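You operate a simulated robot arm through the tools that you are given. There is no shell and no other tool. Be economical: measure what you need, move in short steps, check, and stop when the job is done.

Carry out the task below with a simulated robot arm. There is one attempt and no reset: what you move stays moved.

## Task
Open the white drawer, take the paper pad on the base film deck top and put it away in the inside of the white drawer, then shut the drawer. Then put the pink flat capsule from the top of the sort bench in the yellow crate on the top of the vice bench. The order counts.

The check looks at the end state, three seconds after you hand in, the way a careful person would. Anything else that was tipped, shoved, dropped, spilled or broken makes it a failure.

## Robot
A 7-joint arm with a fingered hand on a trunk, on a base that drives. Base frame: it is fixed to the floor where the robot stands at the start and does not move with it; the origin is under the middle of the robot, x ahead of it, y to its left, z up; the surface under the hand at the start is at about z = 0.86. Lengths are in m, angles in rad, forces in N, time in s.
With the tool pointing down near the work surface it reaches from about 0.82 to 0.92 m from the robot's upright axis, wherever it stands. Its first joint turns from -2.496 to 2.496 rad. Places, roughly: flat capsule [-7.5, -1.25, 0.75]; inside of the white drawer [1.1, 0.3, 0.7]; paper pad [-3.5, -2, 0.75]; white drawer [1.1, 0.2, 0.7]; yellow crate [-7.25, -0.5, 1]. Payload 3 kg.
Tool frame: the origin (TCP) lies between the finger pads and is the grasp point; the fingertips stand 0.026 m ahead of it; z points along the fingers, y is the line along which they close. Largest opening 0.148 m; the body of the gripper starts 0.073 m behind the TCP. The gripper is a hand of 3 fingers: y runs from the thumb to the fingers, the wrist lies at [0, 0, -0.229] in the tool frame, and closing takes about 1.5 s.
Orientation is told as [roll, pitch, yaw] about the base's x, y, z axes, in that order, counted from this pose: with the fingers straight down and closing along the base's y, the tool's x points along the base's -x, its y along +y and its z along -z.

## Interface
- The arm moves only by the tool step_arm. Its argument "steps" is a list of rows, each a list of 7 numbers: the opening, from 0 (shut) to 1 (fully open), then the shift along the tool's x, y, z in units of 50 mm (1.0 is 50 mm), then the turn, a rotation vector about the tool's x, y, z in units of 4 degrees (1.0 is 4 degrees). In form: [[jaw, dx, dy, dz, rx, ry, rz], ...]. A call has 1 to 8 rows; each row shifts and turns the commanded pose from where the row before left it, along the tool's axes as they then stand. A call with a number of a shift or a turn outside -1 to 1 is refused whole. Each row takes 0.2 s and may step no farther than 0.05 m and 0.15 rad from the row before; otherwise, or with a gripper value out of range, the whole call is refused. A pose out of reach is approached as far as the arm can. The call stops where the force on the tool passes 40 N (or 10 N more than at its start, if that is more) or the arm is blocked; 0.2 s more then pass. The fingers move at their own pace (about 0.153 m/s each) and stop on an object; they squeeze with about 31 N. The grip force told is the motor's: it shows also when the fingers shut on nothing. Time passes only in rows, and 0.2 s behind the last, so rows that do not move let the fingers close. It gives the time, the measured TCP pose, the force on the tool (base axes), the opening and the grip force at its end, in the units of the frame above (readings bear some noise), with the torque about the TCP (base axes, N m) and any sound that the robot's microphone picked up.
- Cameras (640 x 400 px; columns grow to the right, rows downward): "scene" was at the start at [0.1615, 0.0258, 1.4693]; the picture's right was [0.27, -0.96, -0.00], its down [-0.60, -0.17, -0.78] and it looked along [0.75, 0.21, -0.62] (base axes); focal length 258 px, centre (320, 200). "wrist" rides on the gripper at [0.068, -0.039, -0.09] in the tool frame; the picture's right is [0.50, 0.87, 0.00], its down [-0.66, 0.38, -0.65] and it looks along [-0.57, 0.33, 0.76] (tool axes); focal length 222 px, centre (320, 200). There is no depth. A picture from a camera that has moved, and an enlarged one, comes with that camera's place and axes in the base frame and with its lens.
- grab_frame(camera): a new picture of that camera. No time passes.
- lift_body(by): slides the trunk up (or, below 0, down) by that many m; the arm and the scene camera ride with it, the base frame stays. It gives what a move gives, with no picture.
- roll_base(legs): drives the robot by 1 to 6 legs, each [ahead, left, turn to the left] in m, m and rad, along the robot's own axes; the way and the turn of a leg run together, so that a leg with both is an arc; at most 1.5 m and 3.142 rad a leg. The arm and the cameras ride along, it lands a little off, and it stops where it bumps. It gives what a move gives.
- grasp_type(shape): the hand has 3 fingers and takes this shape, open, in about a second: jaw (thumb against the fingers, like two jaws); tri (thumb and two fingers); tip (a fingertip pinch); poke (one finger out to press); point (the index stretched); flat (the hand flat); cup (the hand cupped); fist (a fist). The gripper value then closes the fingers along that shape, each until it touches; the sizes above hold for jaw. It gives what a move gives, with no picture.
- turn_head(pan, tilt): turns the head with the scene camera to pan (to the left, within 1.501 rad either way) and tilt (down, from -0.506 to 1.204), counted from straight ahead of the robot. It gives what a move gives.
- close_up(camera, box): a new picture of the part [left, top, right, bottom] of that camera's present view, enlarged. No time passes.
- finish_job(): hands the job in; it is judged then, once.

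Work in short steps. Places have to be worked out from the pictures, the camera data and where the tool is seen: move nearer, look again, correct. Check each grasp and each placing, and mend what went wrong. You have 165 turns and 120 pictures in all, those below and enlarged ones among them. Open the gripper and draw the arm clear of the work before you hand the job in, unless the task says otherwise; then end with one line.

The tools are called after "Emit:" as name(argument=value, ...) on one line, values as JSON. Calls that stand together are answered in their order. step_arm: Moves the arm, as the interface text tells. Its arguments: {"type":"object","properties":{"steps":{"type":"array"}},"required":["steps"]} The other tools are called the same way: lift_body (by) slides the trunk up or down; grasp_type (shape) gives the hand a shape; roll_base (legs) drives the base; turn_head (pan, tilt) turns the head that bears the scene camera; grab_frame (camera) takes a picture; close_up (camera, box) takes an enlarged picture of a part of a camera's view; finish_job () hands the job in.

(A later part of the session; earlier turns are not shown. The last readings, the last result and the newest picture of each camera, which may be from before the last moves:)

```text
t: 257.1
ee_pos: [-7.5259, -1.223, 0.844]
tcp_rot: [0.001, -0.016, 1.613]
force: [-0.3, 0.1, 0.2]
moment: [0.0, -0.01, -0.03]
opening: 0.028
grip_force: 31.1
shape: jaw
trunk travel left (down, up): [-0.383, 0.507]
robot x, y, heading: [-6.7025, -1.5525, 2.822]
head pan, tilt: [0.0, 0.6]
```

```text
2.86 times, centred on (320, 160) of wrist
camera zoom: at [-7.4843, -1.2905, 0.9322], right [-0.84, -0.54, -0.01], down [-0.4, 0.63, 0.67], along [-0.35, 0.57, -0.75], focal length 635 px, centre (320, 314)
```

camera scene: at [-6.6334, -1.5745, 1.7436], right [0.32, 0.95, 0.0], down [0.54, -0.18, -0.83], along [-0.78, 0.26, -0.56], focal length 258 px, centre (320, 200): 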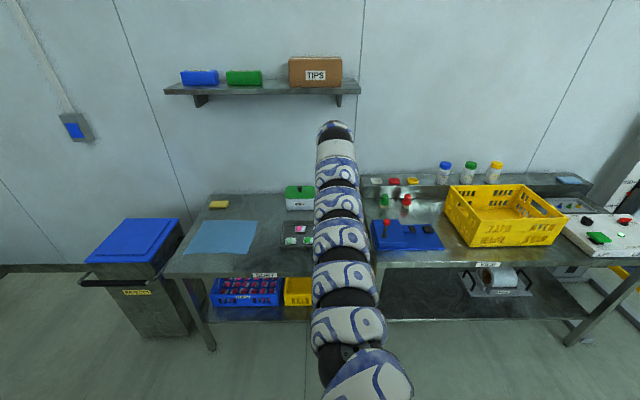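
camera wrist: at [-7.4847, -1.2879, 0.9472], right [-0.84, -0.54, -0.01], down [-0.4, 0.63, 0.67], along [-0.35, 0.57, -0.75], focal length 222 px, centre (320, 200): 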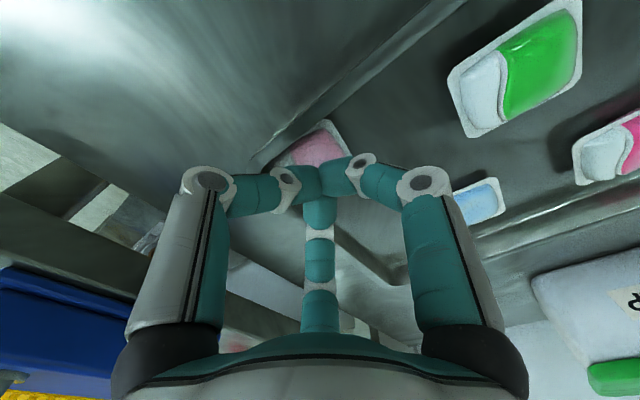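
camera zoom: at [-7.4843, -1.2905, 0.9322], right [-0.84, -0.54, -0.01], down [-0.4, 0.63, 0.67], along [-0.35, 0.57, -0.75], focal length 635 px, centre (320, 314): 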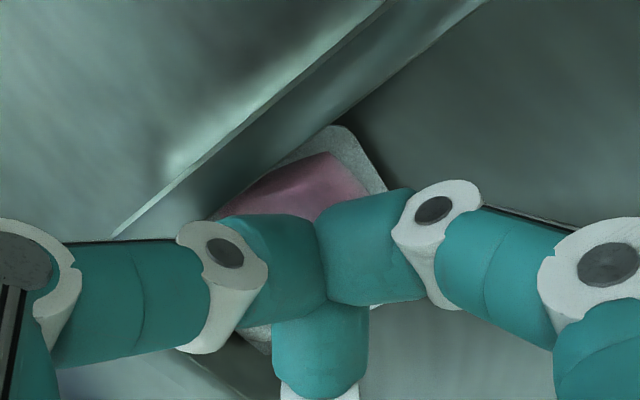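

Still not touching; continue in 3 mm steps.

Emit:
step_arm(steps=[[0, 0, 0, 0.06, 0, 0, 0], [0, 0, 0, 0.06, 0, 0, 0], [0, 0, 0, 0, 0, 0, 0]])

Emit:
step_arm(steps=[[0, 0, 0, 0.06, 0, 0, 0], [0, 0, 0, 0, 0, 0, 0]])

```text
t: 257.9
ee_pos: [-7.5269, -1.2224, 0.8354]
tcp_rot: [0.001, -0.017, 1.611]
force: [0.8, 0.1, -0.9]
moment: [0.01, 0.01, 0.04]
opening: 0.028
grip_force: 30.9
shape: jaw
trunk travel left (down, up): [-0.383, 0.507]
robot x, y, heading: [-6.7048, -1.5576, 2.82]
head pan, tilt: [0.0, 0.6]
```

```text
t: 258.5
ee_pos: [-7.5261, -1.2227, 0.8358]
tcp_rot: [0.003, -0.02, 1.611]
force: [-2.5, -0.8, 14.2]
moment: [-0.01, 0.04, 0.03]
opening: 0.0285
grip_force: 31.3
shape: jaw
trunk travel left (down, up): [-0.383, 0.507]
robot x, y, heading: [-6.7059, -1.5524, 2.821]
head pan, tilt: [0.0, 0.6]
```

Contact 14 N. I drag it 3 cm toward the open area.

Emit:
step_arm(steps=[[0, 0.03, 0.12, 0, 0, 0, 0], [0, 0.03, 0.12, 0, 0, 0, 0], [0, 0.03, 0.12, 0, 0, 0, 0], [0, 0.03, 0.12, 0, 0, 0, 0], [0, 0.03, 0.12, 0, 0, 0, 0], [0, 0, 0, 0, 0, 0, 0]])

Emit:
step_arm(steps=[[0, 0, 0, -0.4, 0, 0, 0], [0, 0, 0, -0.5, 0, 0, 0], [0, 0, 0, 0, 0, 0, 0]])

Emit:
grab_frame(camera="wrist")

```text
t: 259.9
ee_pos: [-7.5539, -1.2323, 0.8332]
tcp_rot: [0.003, -0.019, 1.612]
force: [-0.5, -0.6, 0.1]
moment: [0.0, -0.02, 0.01]
opening: 0.0285
grip_force: 30.8
shape: jaw
trunk travel left (down, up): [-0.383, 0.507]
robot x, y, heading: [-6.7046, -1.5574, 2.821]
head pan, tilt: [0.0, 0.6]
```

```text
t: 260.7
ee_pos: [-7.5553, -1.2307, 0.8797]
tcp_rot: [0.002, -0.018, 1.611]
force: [-0.7, -0.5, 0.0]
moment: [0.01, -0.02, 0.0]
opening: 0.0287
grip_force: 30.8
shape: jaw
trunk travel left (down, up): [-0.383, 0.507]
robot x, y, heading: [-6.7043, -1.553, 2.819]
head pan, tilt: [0.0, 0.6]
```

```text
24 pictures are left
camera wrist: at [-7.5132, -1.2996, 0.968], right [-0.85, -0.53, -0.01], down [-0.4, 0.63, 0.67], along [-0.35, 0.57, -0.75], focal length 222 px, centre (320, 200)
```

wrist: 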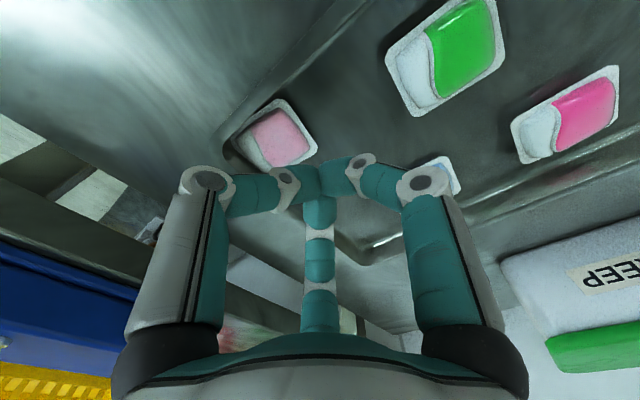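

Pod moved only a few mm; it lies along the end wall. I re-plan: a grip with two fingers opposing along that wall and the gap toward it (-7° turn), and then go deeper than before.

Emit:
step_arm(steps=[[0.4, 0, 0, 0, 0, 0, -1], [0.4, 0, 0, 0, 0, 0, -0.75], [0.4, 0, -0.54, 0, 0, 0, 0], [0.4, 0, 0, 0, 0, 0, 0], [0.4, 0, 0, 0, 0, 0, 0]])

Emit:
close_up(camera="wrist", box=[200, 70, 440, 240])

```text
t: 261.9
ee_pos: [-7.5306, -1.2281, 0.8778]
tcp_rot: [0.001, -0.017, 1.734]
force: [0.0, -0.4, -0.9]
moment: [0.01, -0.02, 0.01]
opening: 0.0587
grip_force: 0.0
shape: jaw
trunk travel left (down, up): [-0.383, 0.507]
robot x, y, heading: [-6.704, -1.5497, 2.82]
head pan, tilt: [0.0, 0.6]
```

```text
2.35 times, centred on (320, 155) of wrist
camera zoom: at [-7.4799, -1.2903, 0.9678], right [-0.77, -0.63, -0.01], down [-0.48, 0.57, 0.67], along [-0.42, 0.52, -0.75], focal length 523 px, centre (320, 306)
```

zoom: 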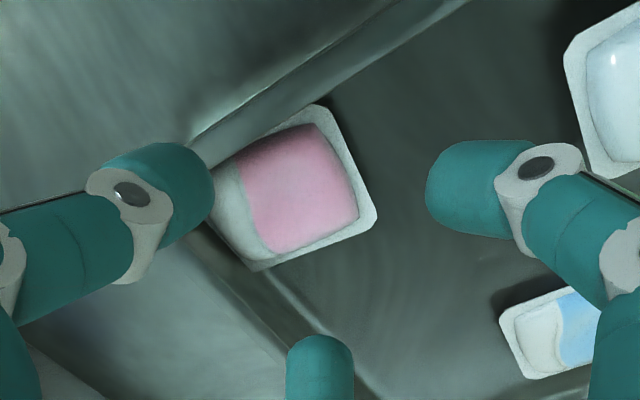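

The pod now leans in the tray's corner. I'll raise and try the "poke" shape to push it out with a single finger from the wall side.

Emit:
lift_body(by=0.06)

Emit:
grasp_type(shape="poke")

Emit:
grab_frame(camera="wrist")

```text
t: 262.9
ee_pos: [-7.5292, -1.2286, 0.938]
tcp_rot: [0.0, -0.018, 1.733]
force: [0.1, -0.6, 0.2]
moment: [0.0, -0.02, -0.01]
opening: 0.0588
grip_force: 0.1
shape: jaw
trunk travel left (down, up): [-0.443, 0.447]
robot x, y, heading: [-6.7057, -1.5551, 2.82]
head pan, tilt: [0.0, 0.6]
```

```text
t: 263.8
ee_pos: [-7.5292, -1.228, 0.9394]
tcp_rot: [0.0, -0.017, 1.733]
force: [1.0, 0.3, 0.9]
moment: [0.0, -0.02, -0.03]
opening: 0.0
grip_force: 0.0
shape: poke
trunk travel left (down, up): [-0.443, 0.447]
robot x, y, heading: [-6.7023, -1.5515, 2.818]
head pan, tilt: [0.0, 0.6]
```

```text
22 pictures are left
camera wrist: at [-7.4798, -1.2903, 1.0279], right [-0.77, -0.63, -0.01], down [-0.48, 0.57, 0.67], along [-0.42, 0.52, -0.75], focal length 222 px, centre (320, 200)
```

wrist: 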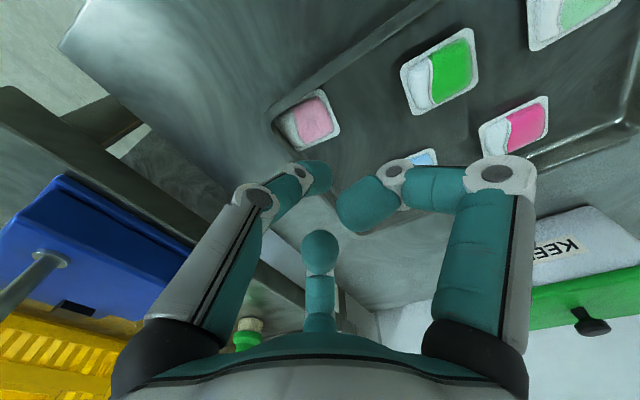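

Poke leaves one fingertip near the TCP axis. I place it on the pod's corner side and lower gently.

Emit:
step_arm(steps=[[0, -0.22, -0.36, 0, 0, 0, 0], [0, 0, 0, 0, 0, 0, 0]])

Emit:
lift_body(by=-0.07)

Emit:
step_arm(steps=[[0, 0, 0, 0.1, 0, 0, 0], [0, 0, 0, 0.1, 0, 0, 0]])

Emit:
grab_frame(camera="wrist")

```text
t: 264.4
ee_pos: [-7.5133, -1.2143, 0.9385]
tcp_rot: [0.0, -0.018, 1.735]
force: [0.1, -0.1, -0.1]
moment: [0.03, -0.01, -0.01]
opening: 0.0
grip_force: 21.8
shape: jaw
trunk travel left (down, up): [-0.443, 0.447]
robot x, y, heading: [-6.7039, -1.556, 2.817]
head pan, tilt: [0.0, 0.6]
```

```text
t: 265.5
ee_pos: [-7.5133, -1.2139, 0.8682]
tcp_rot: [0.0, -0.016, 1.732]
force: [0.1, -0.3, -0.9]
moment: [0.04, -0.02, -0.01]
opening: 0.0
grip_force: 31.1
shape: jaw
trunk travel left (down, up): [-0.373, 0.517]
robot x, y, heading: [-6.7043, -1.5518, 2.818]
head pan, tilt: [0.0, 0.6]
```

```text
t: 266.1
ee_pos: [-7.5124, -1.2142, 0.8582]
tcp_rot: [0.0, -0.02, 1.733]
force: [-0.4, -0.2, 0.7]
moment: [-0.03, 0.01, -0.01]
opening: 0.0001
grip_force: 30.7
shape: jaw
trunk travel left (down, up): [-0.373, 0.517]
robot x, y, heading: [-6.7058, -1.5535, 2.82]
head pan, tilt: [0.0, 0.6]
```

```text
21 pictures are left
camera wrist: at [-7.4631, -1.2764, 0.9473], right [-0.77, -0.63, -0.01], down [-0.48, 0.57, 0.67], along [-0.42, 0.52, -0.75], focal length 222 px, centre (320, 200)
```

wrist: 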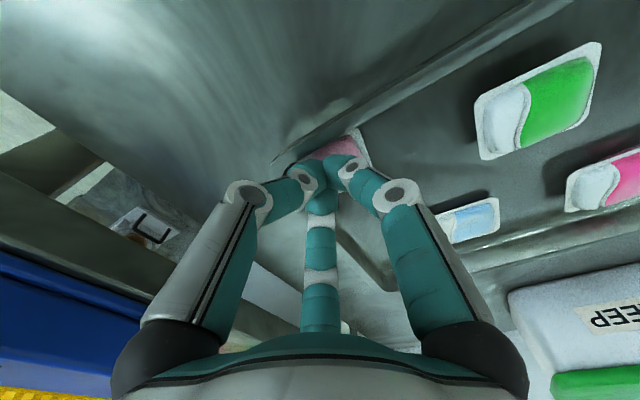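

The hand went back to a closed jaw (compact cluster), which will do. I lower to contact here.

Emit:
step_arm(steps=[[0, 0, 0, 0.1, 0, 0, 0], [0, 0, 0, 0.08, 0, 0, 0], [0, 0, 0, 0.06, 0, 0, 0]])

Emit:
close_up(camera="wrist", box=[220, 90, 420, 230])

```text
t: 266.9
ee_pos: [-7.512, -1.2128, 0.8469]
tcp_rot: [0.0, -0.019, 1.732]
force: [-0.7, -0.4, 6.0]
moment: [-0.05, 0.02, -0.01]
opening: 0.0
grip_force: 30.8
shape: jaw
trunk travel left (down, up): [-0.373, 0.517]
robot x, y, heading: [-6.7061, -1.5487, 2.823]
head pan, tilt: [0.0, 0.6]
```

```text
2.86 times, centred on (320, 160) of wrist
camera zoom: at [-7.463, -1.2763, 0.9364], right [-0.77, -0.63, -0.01], down [-0.48, 0.57, 0.67], along [-0.42, 0.52, -0.75], focal length 635 px, centre (320, 314)
```

zoom: 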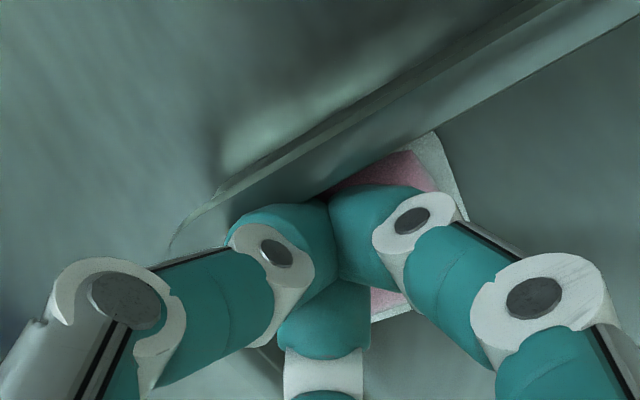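

Contact at 6 N. I push toward the tray's middle while keeping light downward pressure.

Emit:
step_arm(steps=[[0, 0.04, 0.11, 0.03, 0, 0, 0], [0, 0.04, 0.11, 0.03, 0, 0, 0], [0, 0.04, 0.11, 0.03, 0, 0, 0], [0, 0.04, 0.11, 0.02, 0, 0, 0]])

Emit:
close_up(camera="wrist", box=[220, 90, 420, 230])

```text
t: 267.8
ee_pos: [-7.5321, -1.2232, 0.8478]
tcp_rot: [0.009, -0.023, 1.732]
force: [-0.8, 0.7, 22.2]
moment: [0.08, 0.09, -0.06]
opening: 0.0
grip_force: 30.6
shape: jaw
trunk travel left (down, up): [-0.373, 0.517]
robot x, y, heading: [-6.7025, -1.5553, 2.819]
head pan, tilt: [0.0, 0.6]
stopped in row 4: the force on the tool passed its limit at 41 N (the readings are from after the stop); the commanded pose is now the measured one
```

```text
2.86 times, centred on (320, 160) of wrist
camera zoom: at [-7.4807, -1.2851, 0.9348], right [-0.77, -0.63, 0.0], down [-0.47, 0.57, 0.67], along [-0.42, 0.52, -0.74], focal length 635 px, centre (320, 314)
```

zoom: 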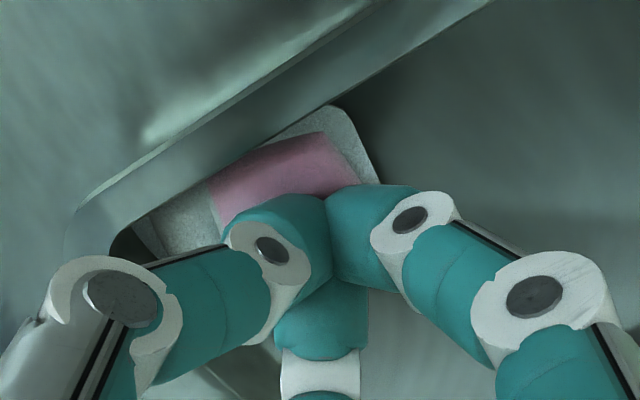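

The tips now press firmly on the dome (22 N). I drag on without pressing more.

Emit:
step_arm(steps=[[0, 0.04, 0.1, 0, 0, 0, 0], [0, 0.04, 0.1, 0, 0, 0, 0], [0, 0.04, 0.1, 0, 0, 0, 0], [0, 0.04, 0.1, 0, 0, 0, 0]])

Emit:
close_up(camera="wrist", box=[220, 90, 420, 230])

```text
t: 268.8
ee_pos: [-7.5508, -1.235, 0.8423]
tcp_rot: [0.003, -0.02, 1.733]
force: [-0.7, -0.1, 0.5]
moment: [0.02, -0.02, -0.04]
opening: 0.0001
grip_force: 31.4
shape: jaw
trunk travel left (down, up): [-0.373, 0.517]
robot x, y, heading: [-6.7063, -1.5563, 2.822]
head pan, tilt: [0.0, 0.6]
```

```text
2.86 times, centred on (320, 160) of wrist
camera zoom: at [-7.4996, -1.2974, 0.9312], right [-0.77, -0.63, -0.01], down [-0.48, 0.57, 0.67], along [-0.42, 0.52, -0.75], focal length 635 px, centre (320, 314)
```

zoom: 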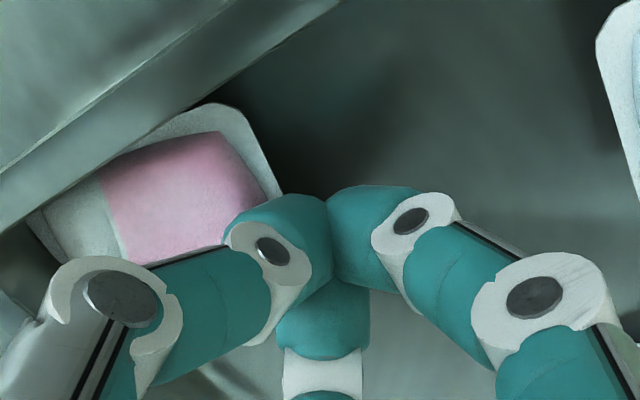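

Friction alone won't move it. New plan: open, put the thumb down as a wedge between the near wall and the pod (other fingers on open floor), which should push the pod off the wall. I raise, open and position for that.

Emit:
step_arm(steps=[[0, 0, 0, -0.5, 0, 0, 0], [0.47, 0, 0, 0, 0, 0, 0], [0.47, -0.11, -0.29, 0, 0, 0, 0], [0.47, 0, 0, 0, 0, 0, 0], [0.47, 0, 0, 0, 0, 0, 0]])

Emit:
close_up(camera="wrist", box=[200, 70, 440, 240])

```text
t: 270.0
ee_pos: [-7.5371, -1.2264, 0.8671]
tcp_rot: [0.0, -0.018, 1.734]
force: [0.8, 0.1, -0.1]
moment: [0.01, 0.01, -0.02]
opening: 0.0664
grip_force: 0.0
shape: jaw
trunk travel left (down, up): [-0.373, 0.517]
robot x, y, heading: [-6.7039, -1.5548, 2.818]
head pan, tilt: [0.0, 0.6]
```

```text
2.35 times, centred on (320, 155) of wrist
camera zoom: at [-7.4866, -1.2895, 0.9571], right [-0.77, -0.63, -0.01], down [-0.48, 0.57, 0.67], along [-0.42, 0.52, -0.75], focal length 523 px, centre (320, 306)
```

zoom: 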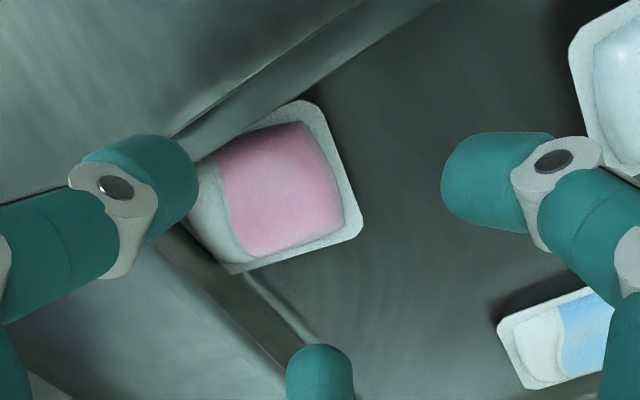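

I shift a bit so the thumb is at the middle of the pod's near edge, then descend to see the wedge action.

Emit:
step_arm(steps=[[0.47, 0.11, 0.15, 0.2, 0, 0, 0], [0.47, 0, 0, 0.15, 0, 0, 0], [0.47, 0, 0, 0.1, 0, 0, 0]])

Emit:
step_arm(steps=[[0.47, 0, 0, 0.08, 0, 0, 0], [0.47, 0, 0, 0.08, 0, 0, 0]])

Emit:
close_up(camera="wrist", box=[200, 70, 440, 240])

```text
t: 270.8
ee_pos: [-7.5427, -1.233, 0.856]
tcp_rot: [0.014, -0.023, 1.731]
force: [3.4, -2.6, 31.6]
moment: [0.16, -1.42, -0.17]
opening: 0.0691
grip_force: 0.0
shape: jaw
trunk travel left (down, up): [-0.373, 0.517]
robot x, y, heading: [-6.7084, -1.5515, 2.819]
head pan, tilt: [0.0, 0.6]
stopped in row 3: the force on the tool passed its limit at 46 N (the readings are from after the stop); the commanded pose is now the measured one
```

```text
t: 271.1
ee_pos: [-7.5448, -1.2333, 0.8557]
tcp_rot: [0.014, -0.023, 1.732]
force: [3.0, -3.0, 30.6]
moment: [0.17, -1.39, -0.17]
opening: 0.0692
grip_force: 0.1
shape: jaw
trunk travel left (down, up): [-0.373, 0.517]
robot x, y, heading: [-6.7038, -1.5535, 2.817]
head pan, tilt: [0.0, 0.6]
stopped in row 1: the force on the tool passed its limit at 45 N (the readings are from after the stop); the commanded pose is now the measured one
```

```text
2.35 times, centred on (320, 155) of wrist
camera zoom: at [-7.4931, -1.2958, 0.9435], right [-0.77, -0.63, 0.0], down [-0.46, 0.57, 0.68], along [-0.43, 0.52, -0.74], focal length 523 px, centre (320, 306)
```

zoom: 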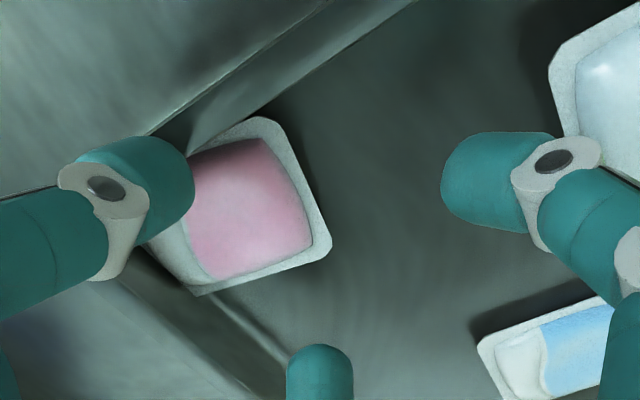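

The thumb sits on the rim (z≈0.829). I raise 4 mm, move 8 mm forward and try again.

Emit:
step_arm(steps=[[0.47, 0, 0, -0.1, 0, 0, 0], [0.47, -0.07, 0.16, 0, 0, 0, 0], [0.47, 0, 0, 0.1, 0, 0, 0], [0.47, 0, 0, 0.08, 0, 0, 0], [0.47, 0, 0, 0.08, 0, 0, 0]])

Emit:
close_up(camera="wrist", box=[200, 70, 440, 240])

```text
t: 272.3
ee_pos: [-7.5537, -1.2303, 0.8443]
tcp_rot: [0.01, -0.024, 1.731]
force: [0.8, 0.0, 3.7]
moment: [0.0, -0.16, -0.02]
opening: 0.0666
grip_force: 0.0
shape: jaw
trunk travel left (down, up): [-0.373, 0.517]
robot x, y, heading: [-6.7023, -1.5548, 2.824]
head pan, tilt: [0.0, 0.6]
```

```text
2.35 times, centred on (320, 155) of wrist
camera zoom: at [-7.5026, -1.2924, 0.9321], right [-0.77, -0.63, 0.0], down [-0.47, 0.57, 0.67], along [-0.42, 0.52, -0.74], focal length 523 px, centre (320, 306)
```

zoom: 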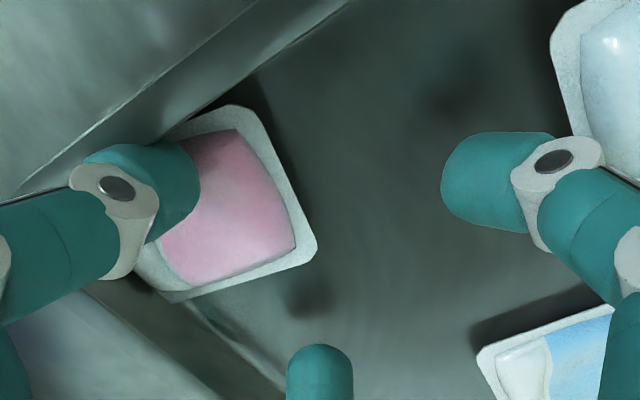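

The thumb is going in between the wall and the dome. I keep lowering gently.

Emit:
step_arm(steps=[[0.47, 0, 0, 0.06, 0, 0, 0], [0.47, 0, 0, 0.06, 0, 0, 0], [0.47, 0, 0, 0, 0, 0, 0]])

Emit:
close_up(camera="wrist", box=[200, 70, 440, 240])

```text
t: 273.1
ee_pos: [-7.5514, -1.2295, 0.8422]
tcp_rot: [0.015, -0.024, 1.73]
force: [-1.5, 3.4, 35.8]
moment: [0.35, -1.57, 0.11]
opening: 0.0671
grip_force: 0.0
shape: jaw
trunk travel left (down, up): [-0.373, 0.517]
robot x, y, heading: [-6.7059, -1.5501, 2.821]
head pan, tilt: [0.0, 0.6]
```

```text
2.35 times, centred on (320, 155) of wrist
camera zoom: at [-7.5006, -1.2921, 0.9296], right [-0.78, -0.63, 0.0], down [-0.46, 0.57, 0.68], along [-0.43, 0.52, -0.74], focal length 523 px, centre (320, 306)
```

zoom: 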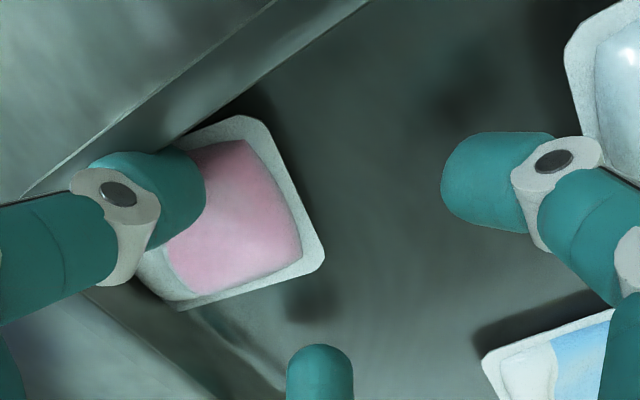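

The thumb rests on the pod's near flange behind the dome. I ease off 1.5 mm and pull forward/left so it pushes the dome away from the walls.

Emit:
step_arm(steps=[[0.47, 0, 0, -0.03, 0, 0, 0], [0.47, 0.015, 0.08, 0, 0, 0, 0], [0.47, 0.015, 0.08, 0, 0, 0, 0], [0.47, 0.015, 0.08, 0, 0, 0, 0], [0.47, 0.015, 0.08, 0, 0, 0, 0], [0.47, 0.015, 0.08, 0, 0, 0, 0]])

Emit:
close_up(camera="wrist", box=[200, 70, 440, 240])

```text
t: 274.5
ee_pos: [-7.5713, -1.2366, 0.8388]
tcp_rot: [0.011, -0.021, 1.732]
force: [-0.6, 0.2, 0.3]
moment: [-0.01, -0.01, -0.01]
opening: 0.0665
grip_force: 0.1
shape: jaw
trunk travel left (down, up): [-0.373, 0.517]
robot x, y, heading: [-6.7009, -1.5562, 2.817]
head pan, tilt: [0.0, 0.6]
```

```text
2.35 times, centred on (320, 155) of wrist
camera zoom: at [-7.5216, -1.2997, 0.9279], right [-0.77, -0.63, 0.0], down [-0.47, 0.57, 0.67], along [-0.42, 0.52, -0.74], focal length 523 px, centre (320, 306)
```

zoom: 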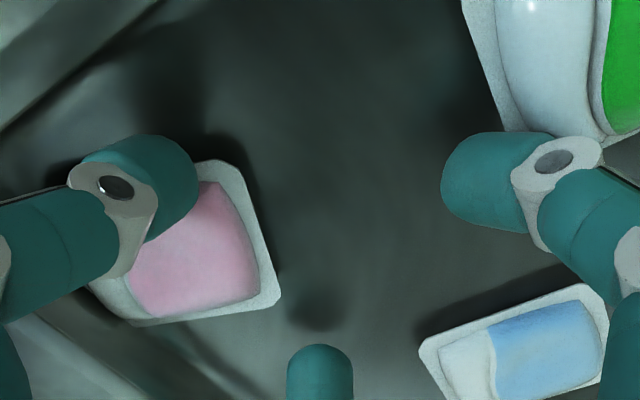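

It worked: the pod is now ~2.5 cm off the near wall and just off the end wall. I raise, level the tool, recentre for the pinch along the end wall, and descend.

Emit:
step_arm(steps=[[0.5, 0, 0, -0.45, 0, 0, 0], [0.5, -0.1, -0.23, 0, -0.32, 0.11, 0], [0.5, -0.09, -0.23, 0, 0, 0, 0], [0.5, 0, 0, 0, 0, 0, 0]])

Emit:
close_up(camera="wrist", box=[200, 70, 440, 240])

```text
t: 275.5
ee_pos: [-7.5509, -1.2244, 0.8619]
tcp_rot: [0.034, -0.015, 1.734]
force: [0.2, -0.7, 0.2]
moment: [0.03, -0.03, -0.01]
opening: 0.0707
grip_force: 0.1
shape: jaw
trunk travel left (down, up): [-0.373, 0.517]
robot x, y, heading: [-6.7022, -1.5552, 2.817]
head pan, tilt: [0.0, 0.6]
```

```text
2.35 times, centred on (320, 155) of wrist
camera zoom: at [-7.4987, -1.2855, 0.9496], right [-0.77, -0.63, 0.02], down [-0.46, 0.58, 0.68], along [-0.44, 0.51, -0.74], focal length 523 px, centre (320, 306)
```

zoom: 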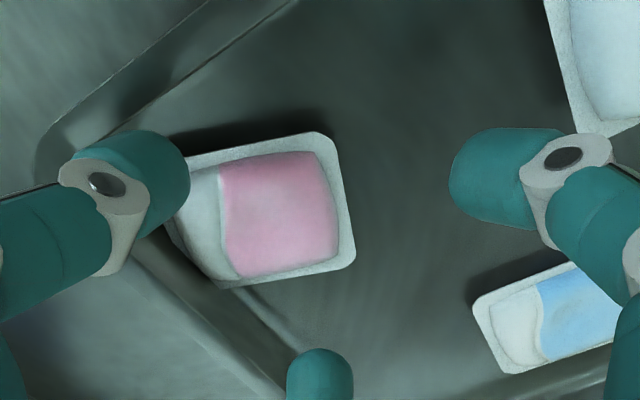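

Pod is rotated so that its corner now faces the thumb – good for this grip. I level the tool, recentre, and descend to just above the floor.

Emit:
step_arm(steps=[[0.45, -0.1, -0.15, 0, 0.49, 0.21, 0], [0.45, -0.09, -0.14, 0, 0, 0, 0], [0.45, 0, 0, 0.2, 0, 0, 0], [0.45, 0, 0, 0.14, 0, 0, 0], [0.45, 0, 0, 0, 0, 0, 0]])

Emit:
close_up(camera="wrist", box=[200, 90, 440, 260])

```text
t: 276.5
ee_pos: [-7.5387, -1.2135, 0.8556]
tcp_rot: [0.01, -0.003, 1.731]
force: [3.9, -0.6, 31.5]
moment: [0.05, -1.44, -0.05]
opening: 0.0673
grip_force: 0.0
shape: jaw
trunk travel left (down, up): [-0.373, 0.517]
robot x, y, heading: [-6.7003, -1.5538, 2.818]
head pan, tilt: [0.0, 0.6]
stopped in row 4: the force on the tool passed its limit at 46 N (the readings are from after the stop); the commanded pose is now the measured one
```

```text
2.35 times, centred on (320, 175) of wrist
camera zoom: at [-7.4881, -1.2745, 0.9449], right [-0.78, -0.63, 0.01], down [-0.47, 0.58, 0.66], along [-0.42, 0.51, -0.75], focal length 523 px, centre (320, 259)
```

zoom: 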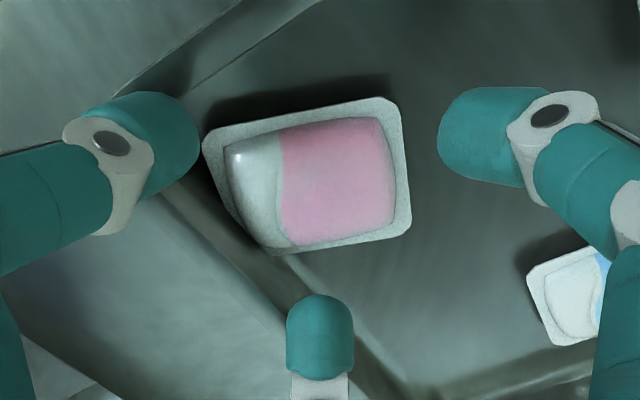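

The thumb again meets the near rim. I repeat the trick that worked: thumb on the near flange and pull the pod another 2 cm forward.

Emit:
step_arm(steps=[[0.45, 0, 0, -0.1, 0, 0, 0], [0.45, 0, 0.22, 0, 0, 0, 0], [0.45, 0, 0, 0.12, 0, 0, 0], [0.45, 0, 0, 0.1, 0, 0, 0], [0.45, 0, 0, 0.06, 0, 0, 0]])

Emit:
step_arm(steps=[[0.45, 0, 0, 0.03, 0, 0, 0], [0.45, 0, 0, 0, 0, 0, 0]])

```text
t: 277.7
ee_pos: [-7.55, -1.2147, 0.8391]
tcp_rot: [0.006, -0.002, 1.731]
force: [0.6, -0.8, 0.8]
moment: [0.01, 0.01, 0.02]
opening: 0.0643
grip_force: 0.0
shape: jaw
trunk travel left (down, up): [-0.373, 0.517]
robot x, y, heading: [-6.7028, -1.5537, 2.814]
head pan, tilt: [0.0, 0.6]
```

```text
t: 278.3
ee_pos: [-7.5483, -1.213, 0.8383]
tcp_rot: [0.006, -0.003, 1.729]
force: [0.0, 0.5, -0.3]
moment: [0.03, 0.0, -0.02]
opening: 0.0644
grip_force: 0.2
shape: jaw
trunk travel left (down, up): [-0.373, 0.517]
robot x, y, heading: [-6.7047, -1.5527, 2.821]
head pan, tilt: [0.0, 0.6]
```

No contact at tip z≈0.812: the thumb seems to have slipped into the gap. I look.

Emit:
close_up(camera="wrist", box=[200, 90, 440, 260])

```text
2.35 times, centred on (320, 175) of wrist
camera zoom: at [-7.5, -1.275, 0.9292], right [-0.78, -0.63, 0.0], down [-0.47, 0.59, 0.66], along [-0.42, 0.51, -0.75], focal length 523 px, centre (320, 259)
```

zoom: 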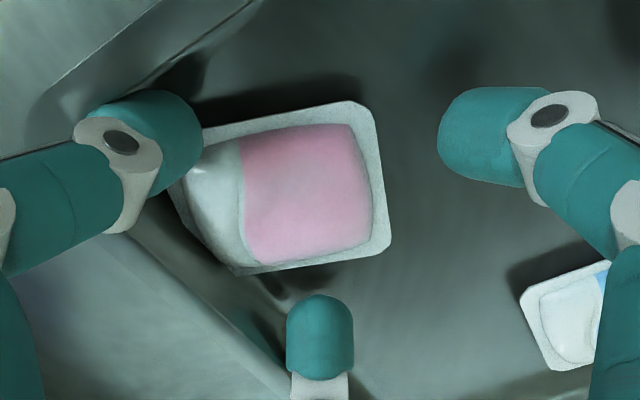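

All three fingers are inside the tray around the pod. I lower to the floor in 2 mm steps.

Emit:
step_arm(steps=[[0.45, 0, 0, 0.05, 0, 0, 0], [0.45, 0, 0, 0.05, 0, 0, 0], [0.45, 0, 0, 0, 0, 0, 0]])

Emit:
step_arm(steps=[[0.45, 0, 0, 0.05, 0, 0, 0], [0.45, 0, 0, 0.03, 0, 0, 0], [0.45, 0, 0, 0, 0, 0, 0]])

```text
t: 279.1
ee_pos: [-7.5492, -1.2143, 0.834]
tcp_rot: [0.006, -0.002, 1.729]
force: [0.3, 0.0, -1.3]
moment: [0.0, 0.03, -0.01]
opening: 0.0639
grip_force: 0.1
shape: jaw
trunk travel left (down, up): [-0.373, 0.517]
robot x, y, heading: [-6.7039, -1.5525, 2.82]
head pan, tilt: [0.0, 0.6]
```

```text
t: 279.9
ee_pos: [-7.5489, -1.2139, 0.832]
tcp_rot: [0.005, -0.002, 1.733]
force: [-1.1, 0.3, 4.9]
moment: [-0.04, 0.01, 0.04]
opening: 0.0644
grip_force: 0.0
shape: jaw
trunk travel left (down, up): [-0.373, 0.517]
robot x, y, heading: [-6.7012, -1.5504, 2.816]
head pan, tilt: [0.0, 0.6]
```

Floor contact (5 N, balanced). I close while following down slightly so the tips stay on the floor under the flange.

Emit:
step_arm(steps=[[0.4, 0, 0, 0.03, 0, 0, 0], [0.35, 0, 0, 0.03, 0, 0, 0], [0.3, 0, 0, 0.03, 0, 0, 0], [0.2, 0, 0, 0.02, 0, 0, 0], [0.1, 0, 0, 0, 0, 0, 0], [0, 0, 0, 0, 0, 0, 0], [0, 0, 0, 0, 0, 0, 0]])

```text
t: 281.5
ee_pos: [-7.5491, -1.2147, 0.8286]
tcp_rot: [0.009, -0.002, 1.731]
force: [0.4, 0.0, 38.5]
moment: [0.32, -0.32, -0.09]
opening: 0.0446
grip_force: 31.4
shape: jaw
trunk travel left (down, up): [-0.373, 0.517]
robot x, y, heading: [-6.7008, -1.5517, 2.819]
head pan, tilt: [0.0, 0.6]
```

Gripped at 44.6 mm with the tips on the floor. I lift slowly a few mm and watch the opening.

Emit:
step_arm(steps=[[0, 0, 0, -0.06, 0, 0, 0], [0, 0, 0, -0.06, 0, 0, 0], [0, 0, 0, -0.1, 0, 0, 0], [0, 0, 0, -0.1, 0, 0, 0], [0, 0, 0, 0, 0, 0, 0]])

Emit:
grab_frame(camera="wrist")

```text
t: 282.7
ee_pos: [-7.5499, -1.2144, 0.84]
tcp_rot: [0.003, -0.001, 1.729]
force: [-0.5, 0.2, -0.3]
moment: [-0.01, -0.02, -0.01]
opening: 0.0287
grip_force: 31.1
shape: jaw
trunk travel left (down, up): [-0.373, 0.517]
robot x, y, heading: [-6.7043, -1.5522, 2.816]
head pan, tilt: [0.0, 0.6]
```

```text
9 pictures are left
camera wrist: at [-7.5001, -1.2739, 0.9304], right [-0.78, -0.63, 0.0], down [-0.47, 0.59, 0.66], along [-0.42, 0.51, -0.75], focal length 222 px, centre (320, 200)
```

wrist: 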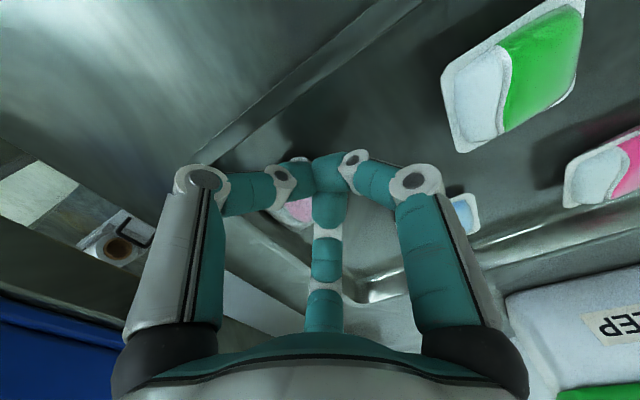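

It slipped again: the tips ride over the sloping sides. I open, raise 3 cm and look at how it lies now.

Emit:
step_arm(steps=[[0, 0, 0, -0.5, 0, 0, 0], [0.6, 0, 0, -0.1, 0, 0, 0], [0.6, 0, 0, 0, 0, 0, 0], [0.6, 0, 0, 0, 0, 0, 0], [0.6, 0, 0, 0, 0, 0, 0]])

Emit:
close_up(camera="wrist", box=[200, 70, 440, 240])

```text
t: 283.9
ee_pos: [-7.5514, -1.2144, 0.8714]
tcp_rot: [0.004, -0.001, 1.732]
force: [-0.1, 0.3, -0.1]
moment: [-0.01, 0.03, 0.03]
opening: 0.0847
grip_force: 0.0
shape: jaw
trunk travel left (down, up): [-0.373, 0.517]
robot x, y, heading: [-6.7048, -1.5523, 2.818]
head pan, tilt: [0.0, 0.6]
```

```text
2.35 times, centred on (320, 155) of wrist
camera zoom: at [-7.501, -1.2748, 0.9616], right [-0.78, -0.63, 0.0], down [-0.47, 0.59, 0.66], along [-0.42, 0.51, -0.75], focal length 523 px, centre (320, 306)
```

zoom: 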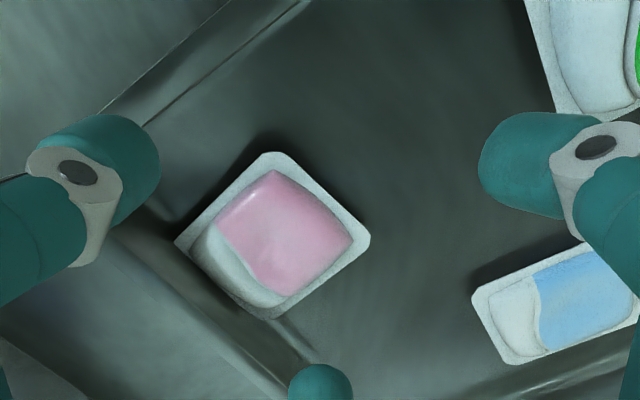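

Pod lies flat along the end wall. I rotate the hand so the thumb points to that wall (fingers otherwise over free floor), then press the thumb on its wall-side edge and drag it to the open floor.

Emit:
step_arm(steps=[[0.42, 0, 0, 0, 0, 0, -1], [0.42, 0, 0, 0, 0, 0, -1], [0.42, 0, 0, 0, 0, 0, -1], [0.42, 0, 0, 0, 0, 0, -1], [0.42, 0, 0, 0, 0, 0, -1], [0.42, 0, 0, 0, 0, 0, -1], [0.42, 0, 0, 0, 0, 0, -1], [0.42, 0, 0, 0, 0, 0, -1]])

Emit:
step_arm(steps=[[0.42, 0, 0, 0, 0, 0, -1], [0.42, 0, 0, 0, 0, 0, -1], [0.42, 0, 0, 0, 0, 0, -1], [0.42, 0, 0, 0, 0, 0, -1], [0.42, 0, 0, 0, 0, 0, -1], [0.42, 0, 0, 0, 0, 0, -1], [0.42, 0, 0, 0, 0, 0, -1], [0.42, 0, 0, 0, 0, 0, -1]])

Emit:
step_arm(steps=[[0.42, 0, 0, 0, 0, 0, -1], [0.42, 0, 0, 0, 0, 0, -1], [0.42, 0, 0, 0, 0, 0, -0.75], [0.42, 0, 0, 0.2, 0, 0, 0], [0.42, 0, 0, 0, 0, 0, 0]])

Emit:
close_up(camera="wrist", box=[180, 70, 460, 260])

```text
t: 285.7
ee_pos: [-7.5494, -1.2137, 0.8706]
tcp_rot: [0.003, -0.003, 2.289]
force: [0.2, -0.7, -0.5]
moment: [-0.02, 0.0, 0.0]
opening: 0.0601
grip_force: 0.1
shape: jaw
trunk travel left (down, up): [-0.373, 0.517]
robot x, y, heading: [-6.7013, -1.5519, 2.82]
head pan, tilt: [0.0, 0.6]
```

```text
t: 287.5
ee_pos: [-7.5495, -1.2134, 0.8707]
tcp_rot: [0.001, -0.004, 2.849]
force: [0.1, 0.3, 0.2]
moment: [-0.02, 0.0, 0.03]
opening: 0.0601
grip_force: 0.1
shape: jaw
trunk travel left (down, up): [-0.373, 0.517]
robot x, y, heading: [-6.7053, -1.5524, 2.823]
head pan, tilt: [0.0, 0.6]
```

```text
t: 288.7
ee_pos: [-7.5497, -1.2149, 0.8617]
tcp_rot: [-0.002, -0.005, 3.041]
force: [-0.4, -0.4, 0.3]
moment: [-0.03, -0.01, -0.02]
opening: 0.0603
grip_force: 0.1
shape: jaw
trunk travel left (down, up): [-0.373, 0.517]
robot x, y, heading: [-6.7057, -1.5563, 2.819]
head pan, tilt: [0.0, 0.6]
```

```text
2.11 times, centred on (320, 165) of wrist
camera zoom: at [-7.478, -1.1819, 0.9519], right [0.41, -0.91, 0.0], down [-0.69, -0.31, 0.66], along [-0.6, -0.27, -0.75], focal length 468 px, centre (320, 274)
```

zoom: 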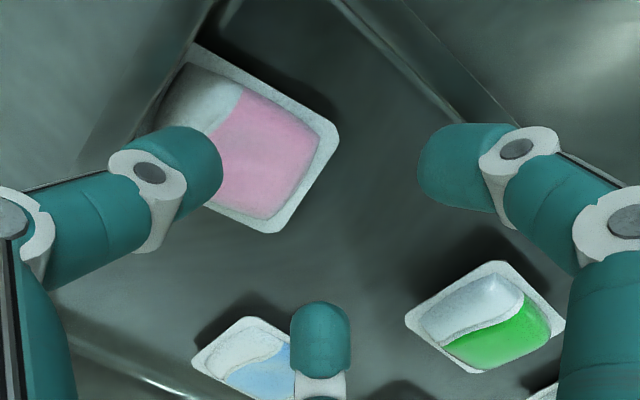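

The thumb is above the pod's wall-side part. I press down lightly and drag away from the wall.

Emit:
step_arm(steps=[[0.42, 0, 0, 0.12, 0, 0, 0], [0.42, 0, 0, 0.1, 0, 0, 0], [0.42, 0, 0, 0.06, 0, 0, 0], [0.42, 0, 0, 0, 0, 0, 0]])

Emit:
step_arm(steps=[[0.42, 0, 0, 0.04, 0, 0, 0], [0.42, 0, 0, 0, 0, 0, 0]])

```text
t: 289.7
ee_pos: [-7.5513, -1.2141, 0.849]
tcp_rot: [0.001, -0.006, 3.039]
force: [0.2, 0.0, 0.5]
moment: [-0.01, 0.04, 0.0]
opening: 0.0597
grip_force: 0.1
shape: jaw
trunk travel left (down, up): [-0.373, 0.517]
robot x, y, heading: [-6.7058, -1.5551, 2.816]
head pan, tilt: [0.0, 0.6]
```

```text
t: 290.3
ee_pos: [-7.5504, -1.2137, 0.845]
tcp_rot: [0.0, -0.006, 3.04]
force: [-1.3, 0.8, 2.5]
moment: [-0.08, -0.09, 0.0]
opening: 0.0595
grip_force: 0.0
shape: jaw
trunk travel left (down, up): [-0.373, 0.517]
robot x, y, heading: [-6.7045, -1.5535, 2.815]
head pan, tilt: [0.0, 0.6]
```

Light contact. I press 1.5 mm more and drag 3 cm straight away from the end wall.

Emit:
step_arm(steps=[[0.42, 0, 0, 0.03, 0, 0, 0], [0.42, 0, 0.08, 0, 0, 0, 0], [0.42, 0, 0.08, 0, 0, 0, 0], [0.42, 0, 0.09, 0, 0, 0, 0], [0.42, 0, 0.09, 0, 0, 0, 0], [0.42, 0, 0.09, 0, 0, 0, 0], [0.42, 0, 0.09, 0, 0, 0, 0], [0.42, 0, 0.08, 0, 0, 0, 0]])

Emit:
close_up(camera="wrist", box=[180, 70, 460, 260])

```text
t: 292.1
ee_pos: [-7.5521, -1.2424, 0.8443]
tcp_rot: [0.0, -0.005, 3.041]
force: [-2.0, 2.4, 3.5]
moment: [0.0, -0.08, 0.01]
opening: 0.0581
grip_force: 0.0
shape: jaw
trunk travel left (down, up): [-0.373, 0.517]
robot x, y, heading: [-6.7013, -1.5546, 2.817]
head pan, tilt: [0.0, 0.6]
```

```text
2.11 times, centred on (320, 165) of wrist
camera zoom: at [-7.4815, -1.2125, 0.9348], right [0.41, -0.91, 0.0], down [-0.69, -0.31, 0.66], along [-0.6, -0.27, -0.75], focal length 468 px, centre (320, 274)
```

zoom: 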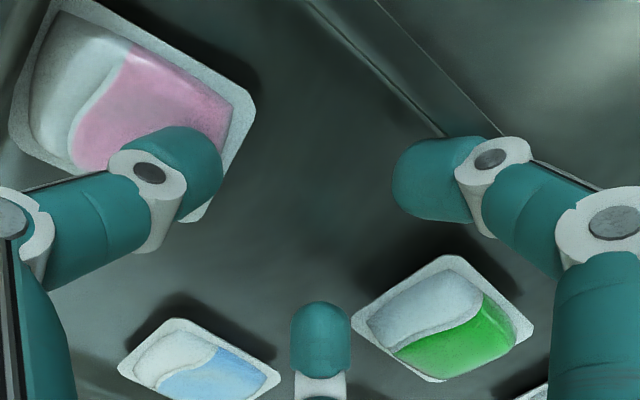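

The thumb slid over it; more pressure is needed. I go back over its wall-side edge and press harder before dragging.

Emit:
step_arm(steps=[[0.42, 0, 0, -0.35, 0, 0, 0], [0.42, 0.1, -0.32, 0, 0, 0, 0], [0.42, 0, -0.32, 0, 0, 0, 0], [0.42, 0, 0, 0.2, 0, 0, 0], [0.42, 0, 0, 0.12, 0, 0, 0], [0.42, 0, 0, 0.05, 0, 0, 0], [0.42, 0, 0, 0, 0, 0, 0]])

Emit:
step_arm(steps=[[0.42, 0, 0, 0.04, 0, 0, 0], [0.42, 0, 0, 0, 0, 0, 0]])

```text
t: 293.7
ee_pos: [-7.5447, -1.2126, 0.8451]
tcp_rot: [0.0, -0.009, 3.04]
force: [-4.8, 3.1, 13.9]
moment: [0.38, -0.12, 0.06]
opening: 0.0595
grip_force: 0.1
shape: jaw
trunk travel left (down, up): [-0.373, 0.517]
robot x, y, heading: [-6.7023, -1.5518, 2.823]
head pan, tilt: [0.0, 0.6]
```

```text
t: 294.3
ee_pos: [-7.5446, -1.2124, 0.8428]
tcp_rot: [-0.003, -0.009, 3.037]
force: [-8.1, 4.3, 29.6]
moment: [0.81, -0.23, 0.11]
opening: 0.0607
grip_force: 0.1
shape: jaw
trunk travel left (down, up): [-0.373, 0.517]
robot x, y, heading: [-6.7033, -1.5549, 2.821]
head pan, tilt: [0.0, 0.6]
```

~20 N on the thumb. Now drag.

Emit:
step_arm(steps=[[0.42, -0.05, 0.08, 0, 0, 0, 0], [0.42, -0.05, 0.09, 0, 0, 0, 0], [0.42, -0.03, 0.09, 0, 0, 0, 0], [0.42, 0, 0.09, 0, 0, 0, 0], [0.42, 0, 0.09, 0, 0, 0, 0], [0.42, 0, 0.09, 0, 0, 0, 0], [0.42, 0, 0.09, 0, 0, 0, 0]])

Emit:
close_up(camera="wrist", box=[140, 50, 500, 280])

```text
t: 295.9
ee_pos: [-7.5521, -1.242, 0.844]
tcp_rot: [-0.002, -0.008, 3.038]
force: [-2.8, 12.5, 38.1]
moment: [2.06, -0.39, 0.07]
opening: 0.0718
grip_force: 0.1
shape: jaw
trunk travel left (down, up): [-0.373, 0.517]
robot x, y, heading: [-6.7037, -1.5522, 2.817]
head pan, tilt: [0.0, 0.6]
```

```text
1.74 times, centred on (320, 165) of wrist
camera zoom: at [-7.4813, -1.2106, 0.9333], right [0.41, -0.91, -0.01], down [-0.68, -0.31, 0.66], along [-0.6, -0.27, -0.75], focal length 386 px, centre (320, 261)
```

zoom: 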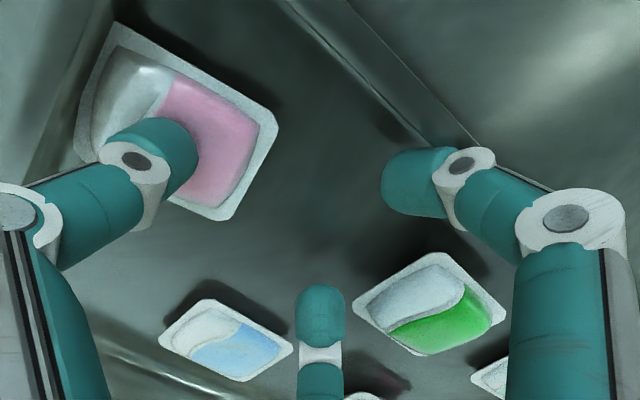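

The pod is beginning to follow (38 N on it). I keep dragging.

Emit:
step_arm(steps=[[0.5, 0, 0.09, -0.01, 0, 0, 0], [0.5, 0, 0.09, 0, 0, 0, 0], [0.5, 0, 0.09, 0, 0, 0, 0], [0.5, 0, 0.09, 0, 0, 0, 0]])

```text
t: 296.9
ee_pos: [-7.5547, -1.2645, 0.8409]
tcp_rot: [0.001, -0.004, 3.043]
force: [-4.7, 2.9, 12.8]
moment: [-0.22, -0.37, 0.02]
opening: 0.0672
grip_force: 0.0
shape: jaw
trunk travel left (down, up): [-0.373, 0.517]
robot x, y, heading: [-6.707, -1.5554, 2.821]
head pan, tilt: [0.0, 0.6]
```

Another finger is now touching something; I raise and look at the whole situation.

Emit:
step_arm(steps=[[0.5, 0, 0, -0.5, 0, 0, 0], [0.5, 0, -0.4, -0.3, 0, 0, 0], [0.5, 0, -0.4, 0, 0, 0, 0], [0.5, 0, 0, 0, 0, 0, 0]])

Emit:
close_up(camera="wrist", box=[160, 50, 480, 250])

```text
t: 297.9
ee_pos: [-7.5503, -1.2219, 0.8807]
tcp_rot: [0.002, -0.005, 3.041]
force: [1.0, 0.0, 0.0]
moment: [0.0, -0.01, 0.0]
opening: 0.0707
grip_force: 0.0
shape: jaw
trunk travel left (down, up): [-0.373, 0.517]
robot x, y, heading: [-6.7035, -1.5519, 2.819]
head pan, tilt: [0.0, 0.6]
```

```text
2.00 times, centred on (320, 150) of wrist
camera zoom: at [-7.479, -1.1901, 0.9719], right [0.41, -0.91, 0.0], down [-0.69, -0.31, 0.66], along [-0.6, -0.27, -0.75], focal length 444 px, centre (320, 300)
```

zoom: 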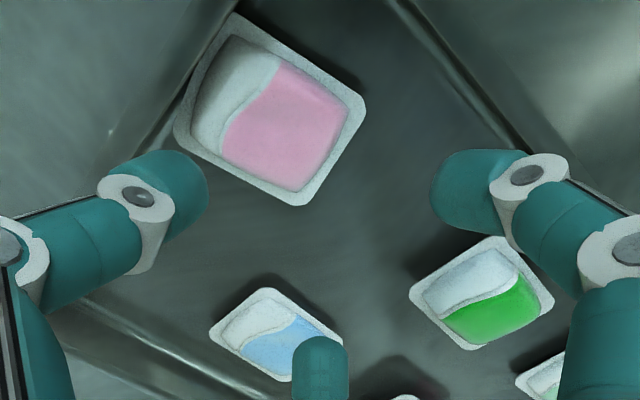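

The pod is flat and a few mm off both walls. I rotate the hand so a finger meets a corner and the other two opposing faces, recentre on it, and check before descending.

Emit:
step_arm(steps=[[0.46, 0, 0, 0, 0, 0, -1], [0.46, 0, 0, 0, 0, 0, -1], [0.46, 0, 0, 0, 0, 0, -1], [0.46, 0, 0, 0, 0, 0, -1], [0.46, 0, 0, 0, 0, 0, -1], [0.46, 0, 0, 0, 0, 0, -1], [0.46, 0, 0, 0, 0, 0, -1], [0.46, 0, 0, 0, 0, 0, -1]])

Emit:
step_arm(steps=[[0.46, 0, 0, 0, 0, 0, -1], [0.46, 0, 0, 0, 0, 0, -1], [0.46, 0, 0, 0, 0, 0, -0.75], [0.46, 0.24, -0.21, 0, 0, 0, 0], [0.46, 0.23, -0.2, 0, 0, 0, 0], [0.46, 0, 0, 0.36, 0, 0, 0], [0.46, 0, 0, 0, 0, 0, 0]])

Emit:
close_up(camera="wrist", box=[160, 60, 480, 260])

```text
t: 299.7
ee_pos: [-7.5511, -1.2208, 0.8809]
tcp_rot: [-0.003, -0.004, -2.684]
force: [-0.2, 0.6, 0.4]
moment: [0.03, -0.01, 0.02]
opening: 0.0661
grip_force: 0.0
shape: jaw
trunk travel left (down, up): [-0.373, 0.517]
robot x, y, heading: [-6.7022, -1.5532, 2.818]
head pan, tilt: [0.0, 0.6]
```

```text
t: 301.3
ee_pos: [-7.5469, -1.1899, 0.864]
tcp_rot: [-0.003, -0.005, -2.491]
force: [-0.7, 0.0, -0.1]
moment: [0.0, -0.03, 0.0]
opening: 0.0658
grip_force: 0.1
shape: jaw
trunk travel left (down, up): [-0.373, 0.517]
robot x, y, heading: [-6.7044, -1.5521, 2.826]
head pan, tilt: [0.0, 0.6]
```

```text
2.00 times, centred on (320, 160) of wrist
camera zoom: at [-7.5156, -1.119, 0.954], right [0.92, -0.39, -0.01], down [-0.29, -0.7, 0.65], along [-0.26, -0.6, -0.76], focal length 444 px, centre (320, 280)
```

zoom: 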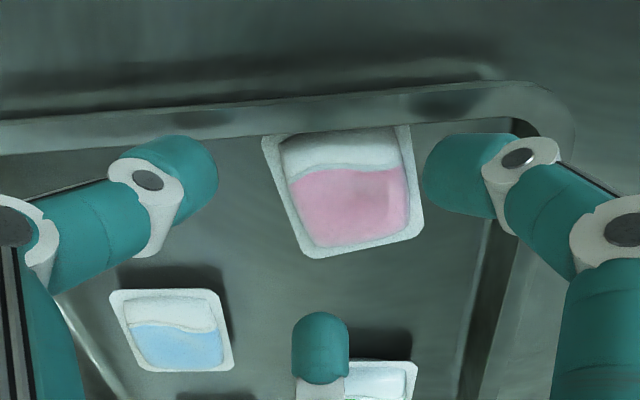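

Good view; the pod is ~9 mm toward the near wall from the axis. I correct and descend to the floor.

Emit:
step_arm(steps=[[0.46, 0.09, 0.16, 0, 0, 0, 0], [0.46, 0, 0, 0.2, 0, 0, 0], [0.46, 0, 0, 0.2, 0, 0, 0], [0.46, 0, 0, 0.12, 0, 0, 0], [0.46, 0, 0, 0.08, 0, 0, 0], [0.46, 0, 0, 0, 0, 0, 0]])

```text
t: 302.1
ee_pos: [-7.5398, -1.1898, 0.8539]
tcp_rot: [-0.019, -0.015, -2.495]
force: [1.3, 2.7, 27.7]
moment: [1.02, 0.57, -0.05]
opening: 0.0663
grip_force: 0.0
shape: jaw
trunk travel left (down, up): [-0.373, 0.517]
robot x, y, heading: [-6.7041, -1.5538, 2.818]
head pan, tilt: [0.0, 0.6]
stopped in row 4: the force on the tool passed its limit at 48 N (the readings are from after the stop); the commanded pose is now the measured one
```

The thumb met the end rim. I raise slightly, shift 9 mm away from that wall, and descend again.

Emit:
step_arm(steps=[[0.46, 0, 0, -0.12, -0.27, 0.21, 0], [0.46, -0.15, 0.1, 0, 0, 0, 0], [0.46, 0, 0, 0.2, 0, 0, 0], [0.46, 0, 0, 0.15, 0, 0, 0], [0.46, 0, 0, 0.1, 0, 0, 0], [0.46, 0, 0, 0.05, 0, 0, 0], [0.46, 0, 0, 0, 0, 0, 0]])

```text
t: 303.7
ee_pos: [-7.5426, -1.2008, 0.8314]
tcp_rot: [0.004, 0.004, -2.495]
force: [-1.3, -2.5, 8.7]
moment: [-0.13, 0.07, 0.12]
opening: 0.0656
grip_force: 0.0
shape: jaw
trunk travel left (down, up): [-0.373, 0.517]
robot x, y, heading: [-6.7025, -1.5522, 2.817]
head pan, tilt: [0.0, 0.6]
```

Floor reached, all fingers inside and level. I close with a little downward follow, then lift in tiny steps watching the opening.

Emit:
step_arm(steps=[[0.4, 0, 0, 0.02, 0, 0, 0], [0.36, 0, 0, 0.02, 0, 0, 0], [0.33, 0, 0, 0.02, 0, 0, 0], [0.3, 0, 0, 0.02, 0, 0, 0], [0.27, 0, 0, 0, 0, 0, 0], [0.24, 0, 0, 0, 0, 0, 0], [0.2, 0, 0, 0, 0, 0, 0]])

```text
t: 305.3
ee_pos: [-7.5418, -1.2, 0.8299]
tcp_rot: [0.003, 0.001, -2.495]
force: [-5.5, 3.6, 37.3]
moment: [0.67, 0.59, 0.07]
opening: 0.0489
grip_force: 31.1
shape: jaw
trunk travel left (down, up): [-0.373, 0.517]
robot x, y, heading: [-6.7007, -1.5545, 2.82]
head pan, tilt: [0.0, 0.6]
```

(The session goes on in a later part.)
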